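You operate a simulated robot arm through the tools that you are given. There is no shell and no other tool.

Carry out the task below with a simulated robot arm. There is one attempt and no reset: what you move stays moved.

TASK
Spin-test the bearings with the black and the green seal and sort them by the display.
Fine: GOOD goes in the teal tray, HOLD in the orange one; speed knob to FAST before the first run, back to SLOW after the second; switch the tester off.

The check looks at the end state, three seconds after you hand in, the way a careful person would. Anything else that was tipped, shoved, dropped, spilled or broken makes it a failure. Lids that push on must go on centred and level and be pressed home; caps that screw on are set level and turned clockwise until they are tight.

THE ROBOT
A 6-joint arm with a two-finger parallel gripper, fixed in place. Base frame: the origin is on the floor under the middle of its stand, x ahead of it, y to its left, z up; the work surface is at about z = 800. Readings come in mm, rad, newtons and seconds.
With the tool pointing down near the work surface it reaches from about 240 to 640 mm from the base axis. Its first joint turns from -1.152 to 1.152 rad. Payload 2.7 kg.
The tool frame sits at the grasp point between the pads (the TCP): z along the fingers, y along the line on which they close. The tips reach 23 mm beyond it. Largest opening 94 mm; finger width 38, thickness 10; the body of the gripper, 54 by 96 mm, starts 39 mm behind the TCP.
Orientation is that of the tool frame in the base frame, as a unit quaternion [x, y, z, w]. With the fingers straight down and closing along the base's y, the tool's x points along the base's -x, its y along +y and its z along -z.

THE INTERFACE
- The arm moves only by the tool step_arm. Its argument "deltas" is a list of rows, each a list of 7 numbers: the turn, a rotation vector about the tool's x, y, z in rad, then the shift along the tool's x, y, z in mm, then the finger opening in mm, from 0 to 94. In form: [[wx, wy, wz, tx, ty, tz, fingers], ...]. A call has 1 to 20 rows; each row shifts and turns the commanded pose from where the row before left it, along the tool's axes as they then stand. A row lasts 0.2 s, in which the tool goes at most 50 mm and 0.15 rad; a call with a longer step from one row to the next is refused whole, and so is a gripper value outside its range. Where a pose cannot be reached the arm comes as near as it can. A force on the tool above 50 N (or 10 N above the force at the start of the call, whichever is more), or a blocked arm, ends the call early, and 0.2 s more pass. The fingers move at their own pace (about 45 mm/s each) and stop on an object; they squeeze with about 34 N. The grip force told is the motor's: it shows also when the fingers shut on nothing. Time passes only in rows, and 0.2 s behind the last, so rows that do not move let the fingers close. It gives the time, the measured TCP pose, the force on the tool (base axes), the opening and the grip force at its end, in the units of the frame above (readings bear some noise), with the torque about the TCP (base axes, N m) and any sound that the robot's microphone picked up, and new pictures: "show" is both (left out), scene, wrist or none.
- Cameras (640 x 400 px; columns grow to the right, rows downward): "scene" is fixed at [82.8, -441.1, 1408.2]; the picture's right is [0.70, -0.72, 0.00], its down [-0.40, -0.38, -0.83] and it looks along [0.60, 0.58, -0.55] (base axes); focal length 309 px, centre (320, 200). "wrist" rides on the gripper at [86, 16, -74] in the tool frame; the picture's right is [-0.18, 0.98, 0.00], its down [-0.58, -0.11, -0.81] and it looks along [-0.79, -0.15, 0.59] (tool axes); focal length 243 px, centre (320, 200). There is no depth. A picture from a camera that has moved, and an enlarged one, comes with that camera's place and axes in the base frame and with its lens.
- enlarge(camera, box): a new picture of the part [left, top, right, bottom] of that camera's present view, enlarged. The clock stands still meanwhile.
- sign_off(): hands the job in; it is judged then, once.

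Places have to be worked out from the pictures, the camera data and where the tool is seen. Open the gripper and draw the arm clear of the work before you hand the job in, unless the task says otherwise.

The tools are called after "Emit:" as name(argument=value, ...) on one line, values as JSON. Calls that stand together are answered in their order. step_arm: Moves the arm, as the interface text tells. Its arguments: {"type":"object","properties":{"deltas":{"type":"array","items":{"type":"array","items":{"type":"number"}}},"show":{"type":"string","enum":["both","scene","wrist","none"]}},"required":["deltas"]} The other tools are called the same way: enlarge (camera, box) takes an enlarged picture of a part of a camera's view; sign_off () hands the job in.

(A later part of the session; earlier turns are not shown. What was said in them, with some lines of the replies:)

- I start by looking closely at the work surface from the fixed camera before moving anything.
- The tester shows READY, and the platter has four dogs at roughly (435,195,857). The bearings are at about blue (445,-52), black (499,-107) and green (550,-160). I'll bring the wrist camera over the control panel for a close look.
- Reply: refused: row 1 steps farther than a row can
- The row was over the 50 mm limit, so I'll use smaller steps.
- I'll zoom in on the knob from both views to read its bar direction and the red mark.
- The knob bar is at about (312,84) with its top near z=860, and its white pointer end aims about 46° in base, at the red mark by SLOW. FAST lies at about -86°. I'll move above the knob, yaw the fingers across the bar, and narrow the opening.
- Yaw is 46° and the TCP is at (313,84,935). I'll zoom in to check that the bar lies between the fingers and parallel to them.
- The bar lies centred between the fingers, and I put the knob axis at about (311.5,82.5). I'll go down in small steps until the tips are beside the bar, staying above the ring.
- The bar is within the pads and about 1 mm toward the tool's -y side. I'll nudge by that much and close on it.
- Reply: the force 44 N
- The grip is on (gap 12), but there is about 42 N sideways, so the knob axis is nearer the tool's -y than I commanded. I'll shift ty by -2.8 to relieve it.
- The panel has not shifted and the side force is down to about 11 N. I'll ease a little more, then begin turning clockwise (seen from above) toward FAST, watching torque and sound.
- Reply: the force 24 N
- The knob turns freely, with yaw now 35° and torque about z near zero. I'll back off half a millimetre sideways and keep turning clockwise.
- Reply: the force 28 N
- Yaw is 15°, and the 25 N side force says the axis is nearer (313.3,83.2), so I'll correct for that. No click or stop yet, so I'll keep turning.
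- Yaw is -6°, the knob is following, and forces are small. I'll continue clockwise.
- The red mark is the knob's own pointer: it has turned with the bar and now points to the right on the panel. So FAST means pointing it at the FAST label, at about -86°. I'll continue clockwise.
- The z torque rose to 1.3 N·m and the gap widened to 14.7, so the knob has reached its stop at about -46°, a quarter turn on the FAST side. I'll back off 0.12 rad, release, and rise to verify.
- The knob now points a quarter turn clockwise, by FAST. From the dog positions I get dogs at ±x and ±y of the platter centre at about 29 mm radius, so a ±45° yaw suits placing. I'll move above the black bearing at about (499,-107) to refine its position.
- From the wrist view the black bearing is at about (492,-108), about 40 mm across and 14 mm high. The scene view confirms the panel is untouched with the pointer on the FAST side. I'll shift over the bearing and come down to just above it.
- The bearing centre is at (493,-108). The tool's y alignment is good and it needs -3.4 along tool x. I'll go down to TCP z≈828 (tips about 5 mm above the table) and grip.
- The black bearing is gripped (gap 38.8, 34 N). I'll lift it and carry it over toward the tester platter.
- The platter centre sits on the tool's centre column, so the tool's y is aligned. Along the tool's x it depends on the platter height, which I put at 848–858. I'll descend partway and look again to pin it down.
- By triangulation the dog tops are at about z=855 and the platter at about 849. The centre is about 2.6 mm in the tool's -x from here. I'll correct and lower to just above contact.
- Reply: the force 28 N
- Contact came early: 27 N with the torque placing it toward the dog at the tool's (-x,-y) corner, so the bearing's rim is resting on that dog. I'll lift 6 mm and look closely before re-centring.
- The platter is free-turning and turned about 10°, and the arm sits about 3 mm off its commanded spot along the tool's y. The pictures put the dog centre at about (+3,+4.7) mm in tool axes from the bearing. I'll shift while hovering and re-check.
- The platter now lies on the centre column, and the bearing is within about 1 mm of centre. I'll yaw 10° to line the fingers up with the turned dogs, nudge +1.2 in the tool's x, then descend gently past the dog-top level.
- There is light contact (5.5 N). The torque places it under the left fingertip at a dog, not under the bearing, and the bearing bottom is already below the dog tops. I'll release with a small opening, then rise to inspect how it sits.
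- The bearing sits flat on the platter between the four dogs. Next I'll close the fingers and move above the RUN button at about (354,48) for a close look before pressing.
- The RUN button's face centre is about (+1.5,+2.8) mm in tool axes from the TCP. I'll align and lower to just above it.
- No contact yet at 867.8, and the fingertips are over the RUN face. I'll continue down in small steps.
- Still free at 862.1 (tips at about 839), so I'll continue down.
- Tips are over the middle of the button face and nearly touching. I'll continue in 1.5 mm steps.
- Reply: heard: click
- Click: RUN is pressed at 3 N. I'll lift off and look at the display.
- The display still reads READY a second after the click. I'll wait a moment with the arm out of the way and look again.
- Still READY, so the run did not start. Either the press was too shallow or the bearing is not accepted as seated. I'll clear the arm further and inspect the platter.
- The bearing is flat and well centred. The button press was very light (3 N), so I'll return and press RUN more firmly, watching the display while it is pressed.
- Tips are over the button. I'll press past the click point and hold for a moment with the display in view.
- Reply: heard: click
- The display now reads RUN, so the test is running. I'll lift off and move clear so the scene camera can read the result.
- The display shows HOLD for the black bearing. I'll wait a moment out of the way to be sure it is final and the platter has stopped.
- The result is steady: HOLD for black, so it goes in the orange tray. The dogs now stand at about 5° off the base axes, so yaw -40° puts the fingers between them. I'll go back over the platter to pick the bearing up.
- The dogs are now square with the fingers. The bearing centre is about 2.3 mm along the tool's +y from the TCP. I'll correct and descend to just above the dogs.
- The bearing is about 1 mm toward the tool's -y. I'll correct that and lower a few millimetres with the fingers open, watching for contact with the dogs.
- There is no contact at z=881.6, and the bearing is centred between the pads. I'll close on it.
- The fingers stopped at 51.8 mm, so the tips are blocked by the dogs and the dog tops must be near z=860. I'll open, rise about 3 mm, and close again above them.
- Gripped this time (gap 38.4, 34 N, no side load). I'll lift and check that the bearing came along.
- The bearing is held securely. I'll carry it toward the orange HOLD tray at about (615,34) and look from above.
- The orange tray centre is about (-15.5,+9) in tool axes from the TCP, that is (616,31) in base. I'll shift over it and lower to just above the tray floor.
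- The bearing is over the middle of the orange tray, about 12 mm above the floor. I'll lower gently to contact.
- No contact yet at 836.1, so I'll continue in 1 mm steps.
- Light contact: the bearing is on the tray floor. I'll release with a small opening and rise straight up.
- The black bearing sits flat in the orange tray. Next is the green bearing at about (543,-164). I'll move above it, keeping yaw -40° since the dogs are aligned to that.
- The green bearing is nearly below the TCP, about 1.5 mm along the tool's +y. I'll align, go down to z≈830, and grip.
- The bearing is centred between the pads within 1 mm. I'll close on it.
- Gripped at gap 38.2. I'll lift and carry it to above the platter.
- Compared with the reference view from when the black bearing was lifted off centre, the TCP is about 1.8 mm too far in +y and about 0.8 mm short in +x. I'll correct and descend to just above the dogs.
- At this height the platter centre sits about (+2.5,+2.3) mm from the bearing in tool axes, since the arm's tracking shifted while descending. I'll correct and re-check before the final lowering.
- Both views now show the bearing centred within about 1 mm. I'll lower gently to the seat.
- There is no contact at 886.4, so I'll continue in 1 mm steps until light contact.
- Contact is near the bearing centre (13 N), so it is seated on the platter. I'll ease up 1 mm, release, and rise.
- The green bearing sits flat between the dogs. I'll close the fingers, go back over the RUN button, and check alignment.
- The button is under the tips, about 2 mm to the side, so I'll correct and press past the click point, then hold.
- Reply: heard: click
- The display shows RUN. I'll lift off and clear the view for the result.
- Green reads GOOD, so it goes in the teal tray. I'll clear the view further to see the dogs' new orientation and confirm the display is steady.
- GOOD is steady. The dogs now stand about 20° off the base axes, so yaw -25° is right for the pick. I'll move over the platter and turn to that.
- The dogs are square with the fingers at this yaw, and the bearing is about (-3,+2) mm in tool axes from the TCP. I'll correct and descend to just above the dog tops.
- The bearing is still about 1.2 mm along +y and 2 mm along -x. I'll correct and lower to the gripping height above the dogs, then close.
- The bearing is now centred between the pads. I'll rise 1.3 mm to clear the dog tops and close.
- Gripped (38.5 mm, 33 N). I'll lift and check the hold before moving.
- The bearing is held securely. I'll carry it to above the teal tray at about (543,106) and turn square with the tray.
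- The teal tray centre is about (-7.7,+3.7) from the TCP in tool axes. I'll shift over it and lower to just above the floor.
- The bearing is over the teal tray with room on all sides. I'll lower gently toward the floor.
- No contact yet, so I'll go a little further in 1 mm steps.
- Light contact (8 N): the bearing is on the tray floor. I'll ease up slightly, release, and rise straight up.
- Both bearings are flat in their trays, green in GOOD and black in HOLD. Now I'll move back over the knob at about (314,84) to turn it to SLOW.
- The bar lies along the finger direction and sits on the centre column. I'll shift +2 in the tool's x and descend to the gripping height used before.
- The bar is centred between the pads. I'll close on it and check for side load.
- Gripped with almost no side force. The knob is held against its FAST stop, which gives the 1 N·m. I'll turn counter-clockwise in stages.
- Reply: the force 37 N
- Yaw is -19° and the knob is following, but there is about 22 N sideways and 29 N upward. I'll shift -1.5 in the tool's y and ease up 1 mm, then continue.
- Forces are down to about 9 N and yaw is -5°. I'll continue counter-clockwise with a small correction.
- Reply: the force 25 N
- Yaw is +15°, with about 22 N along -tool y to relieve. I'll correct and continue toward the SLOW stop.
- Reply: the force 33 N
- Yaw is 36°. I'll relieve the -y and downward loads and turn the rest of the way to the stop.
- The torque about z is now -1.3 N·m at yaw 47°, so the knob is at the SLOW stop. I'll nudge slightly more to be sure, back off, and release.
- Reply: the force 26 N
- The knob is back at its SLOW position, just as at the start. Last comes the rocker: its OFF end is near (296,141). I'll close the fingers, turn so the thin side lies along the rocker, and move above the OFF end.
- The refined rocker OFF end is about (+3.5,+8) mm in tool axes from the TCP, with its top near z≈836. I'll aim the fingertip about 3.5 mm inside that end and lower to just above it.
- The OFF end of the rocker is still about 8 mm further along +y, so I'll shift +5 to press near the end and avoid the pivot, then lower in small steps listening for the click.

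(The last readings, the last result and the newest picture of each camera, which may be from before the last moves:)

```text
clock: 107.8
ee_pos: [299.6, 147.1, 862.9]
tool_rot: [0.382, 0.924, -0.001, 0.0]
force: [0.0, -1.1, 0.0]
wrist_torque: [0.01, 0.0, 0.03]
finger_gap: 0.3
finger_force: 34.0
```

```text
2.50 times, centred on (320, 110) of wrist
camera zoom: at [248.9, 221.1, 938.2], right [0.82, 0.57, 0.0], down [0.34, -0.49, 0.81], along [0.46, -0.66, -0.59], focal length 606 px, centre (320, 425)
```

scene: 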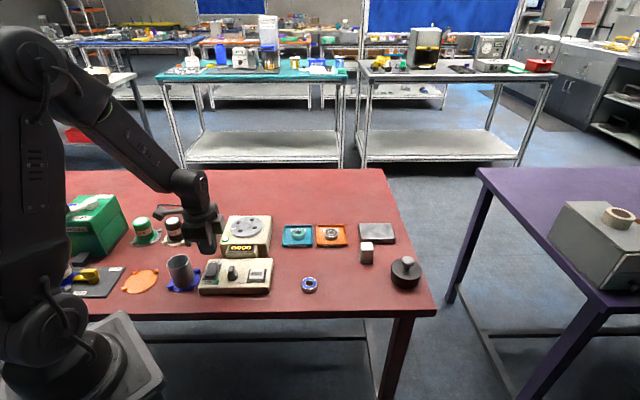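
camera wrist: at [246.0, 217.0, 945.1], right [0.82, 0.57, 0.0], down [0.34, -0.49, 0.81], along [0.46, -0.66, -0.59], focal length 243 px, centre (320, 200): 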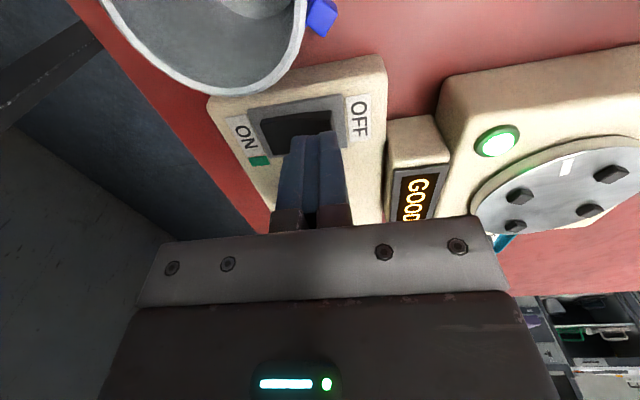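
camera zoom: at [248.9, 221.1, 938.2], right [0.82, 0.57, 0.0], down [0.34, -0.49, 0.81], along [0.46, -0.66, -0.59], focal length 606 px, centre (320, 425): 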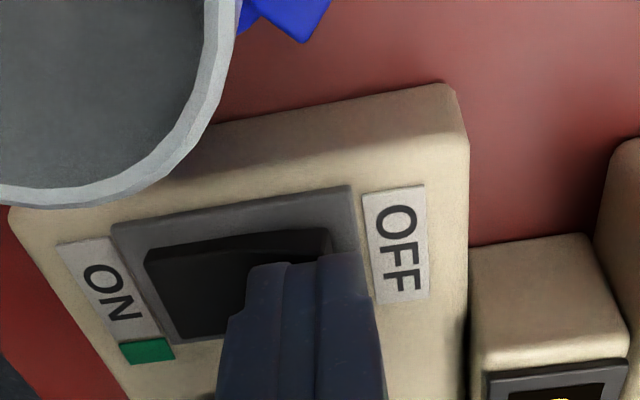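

The tip is over the OFF end, still without contact at z=862.9. I'll lower further in 1.5 mm steps.

Emit:
step_arm(deltas=[[0, 0, 0, 0, 0, 1.5, 0], [0, 0, 0, 0, 0, 1.5, 0], [0, 0, 0, 0, 0, 1.5, 0]], show="none")

```text
clock: 108.6
ee_pos: [298.4, 146.9, 859.4]
tool_rot: [0.382, 0.924, 0.0, 0.0]
force: [-2.1, 1.5, 3.8]
wrist_torque: [0.04, 0.07, -0.02]
finger_gap: 0.0
finger_force: 34.4
heard: click
```

Click. I'll check whether the display and lamp have gone out before lifting.

Emit:
enlarge(camera="scene", box=[185, 205, 275, 300])

Emit:
enlarge(camera="wrist", box=[220, 0, 640, 260])

```text
4.21 times, centred on (230, 252) of scene
camera zoom: at [82.7, -441.0, 1408.2], right [0.7, -0.72, 0.0], down [-0.4, -0.38, -0.83], along [0.6, 0.58, -0.55], focal length 1300 px, centre (699, -21)
```

zoom: 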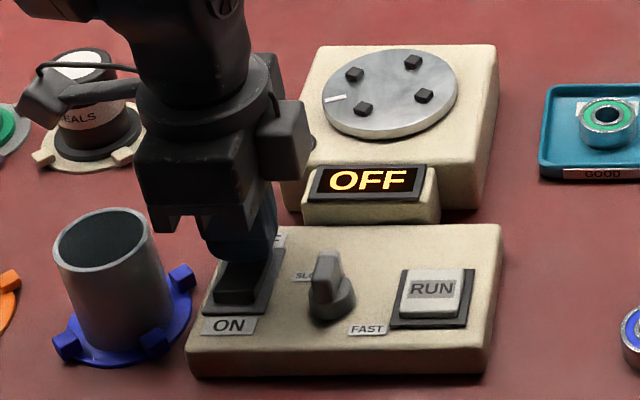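

```text
1.52 times, centred on (430, 130) of wrist
camera zoom: at [248.1, 221.0, 933.9], right [0.82, 0.57, 0.0], down [0.34, -0.49, 0.81], along [0.46, -0.66, -0.59], focal length 370 px, centre (152, 307)
```

zoom: 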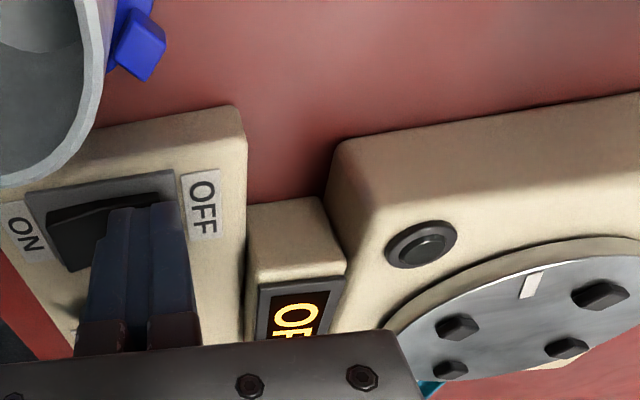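

The display reads OFF, the lamp is dark and the green ON flag is gone. I'll lift straight up, open the gripper, and draw the arm clear.

Emit:
step_arm(deltas=[[0, 0, 0, 0, 0, -10, 0], [0, 0, 0, 0, 0, -35, 0], [0, 0, 0, 0, 0, -45, 0], [0, 0, 0, 0, 0, -45, 30], [0, 0, 0, 0, 0, -45, 60], [0, 0, 0, 0, 0, -40, 94], [0, 0, 0, 0, 0, 0, 94], [0, 0, 0, 0, 0, 0, 94]], show="both")

Emit:
enlarge(camera="scene", box=[185, 205, 275, 300])

Emit:
enlarge(camera="scene", box=[270, 205, 430, 305])

Emit:
enlarge(camera="scene", box=[20, 180, 220, 305])

```text
clock: 110.4
ee_pos: [300.5, 148.1, 1076.7]
tool_rot: [0.381, 0.924, 0.0, 0.0]
force: [0.3, 0.3, 0.6]
wrist_torque: [0.01, -0.02, 0.0]
finger_gap: 94.1
finger_force: 0.1
camera wrist: at [249.4, 222.4, 1151.9], right [0.82, 0.57, 0.0], down [0.34, -0.49, 0.81], along [0.46, -0.66, -0.59], focal length 243 px, centre (320, 200)
```

scene: 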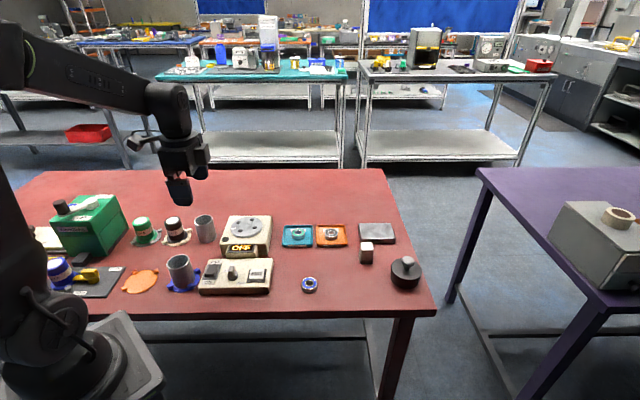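
wrist: 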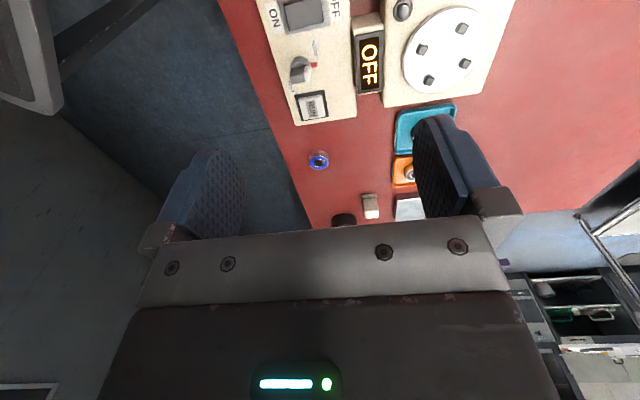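

```text
4.21 times, centred on (230, 252) of scene
camera zoom: at [82.7, -441.1, 1408.2], right [0.7, -0.72, 0.0], down [-0.4, -0.38, -0.83], along [0.6, 0.58, -0.55], focal length 1300 px, centre (699, -21)
```

zoom: 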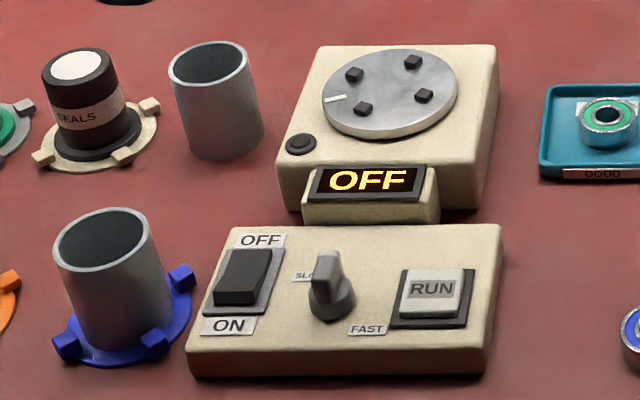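

```text
4.00 times, centred on (350, 255) of scene
camera zoom: at [82.7, -441.1, 1408.2], right [0.7, -0.72, 0.0], down [-0.4, -0.38, -0.83], along [0.6, 0.58, -0.55], focal length 1235 px, centre (200, -20)
```

zoom: 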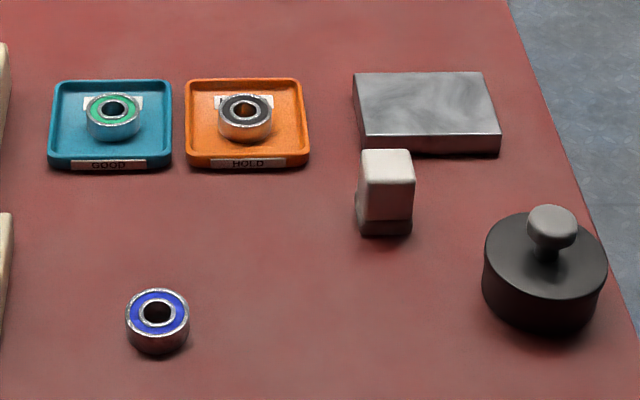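

```text
3.20 times, centred on (120, 242) of scene
camera zoom: at [82.7, -441.1, 1408.2], right [0.7, -0.72, 0.0], down [-0.4, -0.38, -0.83], along [0.6, 0.58, -0.55], focal length 988 px, centre (960, 64)
```

zoom: 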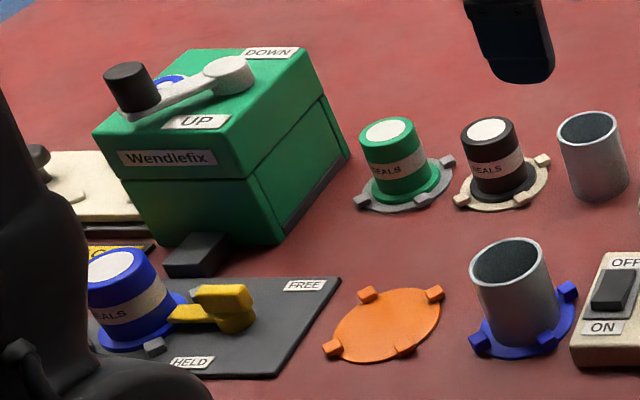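

Everything else is where it was at the start. I'll take one last close look at the knob pointer before handing in.

Emit:
enlarge(camera="wrist", box=[250, 0, 400, 130])

Emit:
enlarge(camera="scene", box=[217, 258, 249, 286])

```text
3.08 times, centred on (325, 65) of wrist
camera zoom: at [249.4, 222.4, 1151.9], right [0.82, 0.57, 0.0], down [0.34, -0.49, 0.81], along [0.46, -0.66, -0.59], focal length 746 px, centre (305, 615)
```

zoom: 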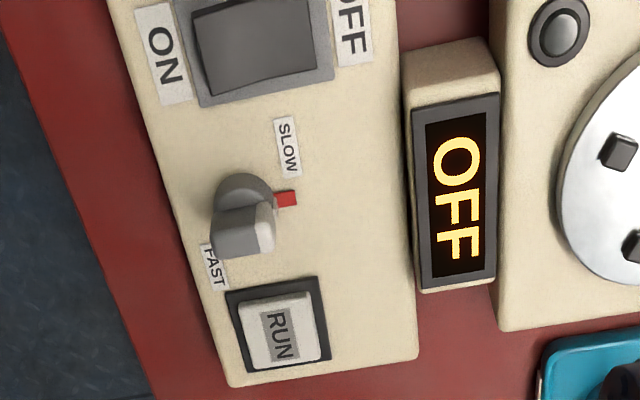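

```text
14.29 times, centred on (233, 272) of scene
camera zoom: at [82.7, -441.1, 1408.2], right [0.7, -0.72, 0.0], down [-0.4, -0.38, -0.83], along [0.6, 0.58, -0.55], focal length 4412 px, centre (1563, -829)
```

zoom: 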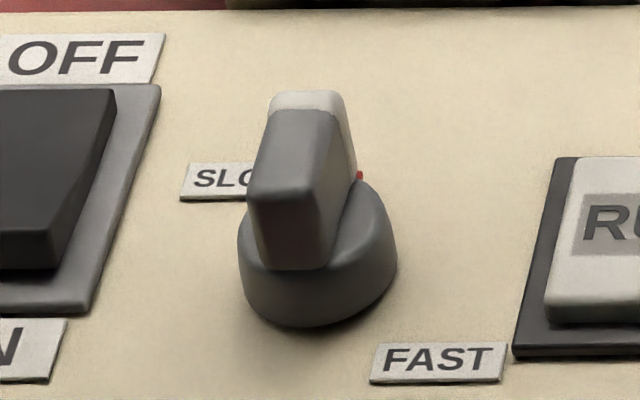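

The knob pointer is back on SLOW exactly as at the start, and the tester is OFF. Green is in GOOD, black is in HOLD, and blue is untouched. The gripper is open and the arm is clear, so I'm handing in.

Emit:
sign_off()

```text
The job is handed in.
```

I spin-tested both bearings and sorted them by the display, then handed the job in.

| Bearing | Display | Tray |
|---|---|---|
| Black seal | HOLD | Orange |
| Green seal | GOOD | Teal |

- **Speed knob:** I turned it to its stop on the FAST side before the first run. After the second run I turned it back to the SLOW stop, the same position it started in.
- **Tester:** it is switched off. The display reads OFF and the lamp is dark.
- **RUN button:** my first press on the black bearing clicked but did not start a run. I pressed again, deeper, and that run gave the HOLD result.
- **Contact with the tester:** the fingers touched the platter's four raised blocks (the dogs) a few times while I placed and picked up the bearings. The platter turned slightly, but the tester did not shift.
- **Everything else:** in the last pictures the blue bearing and everything else on the bench were where they started. The gripper was open and the arm was raised clear of the work.
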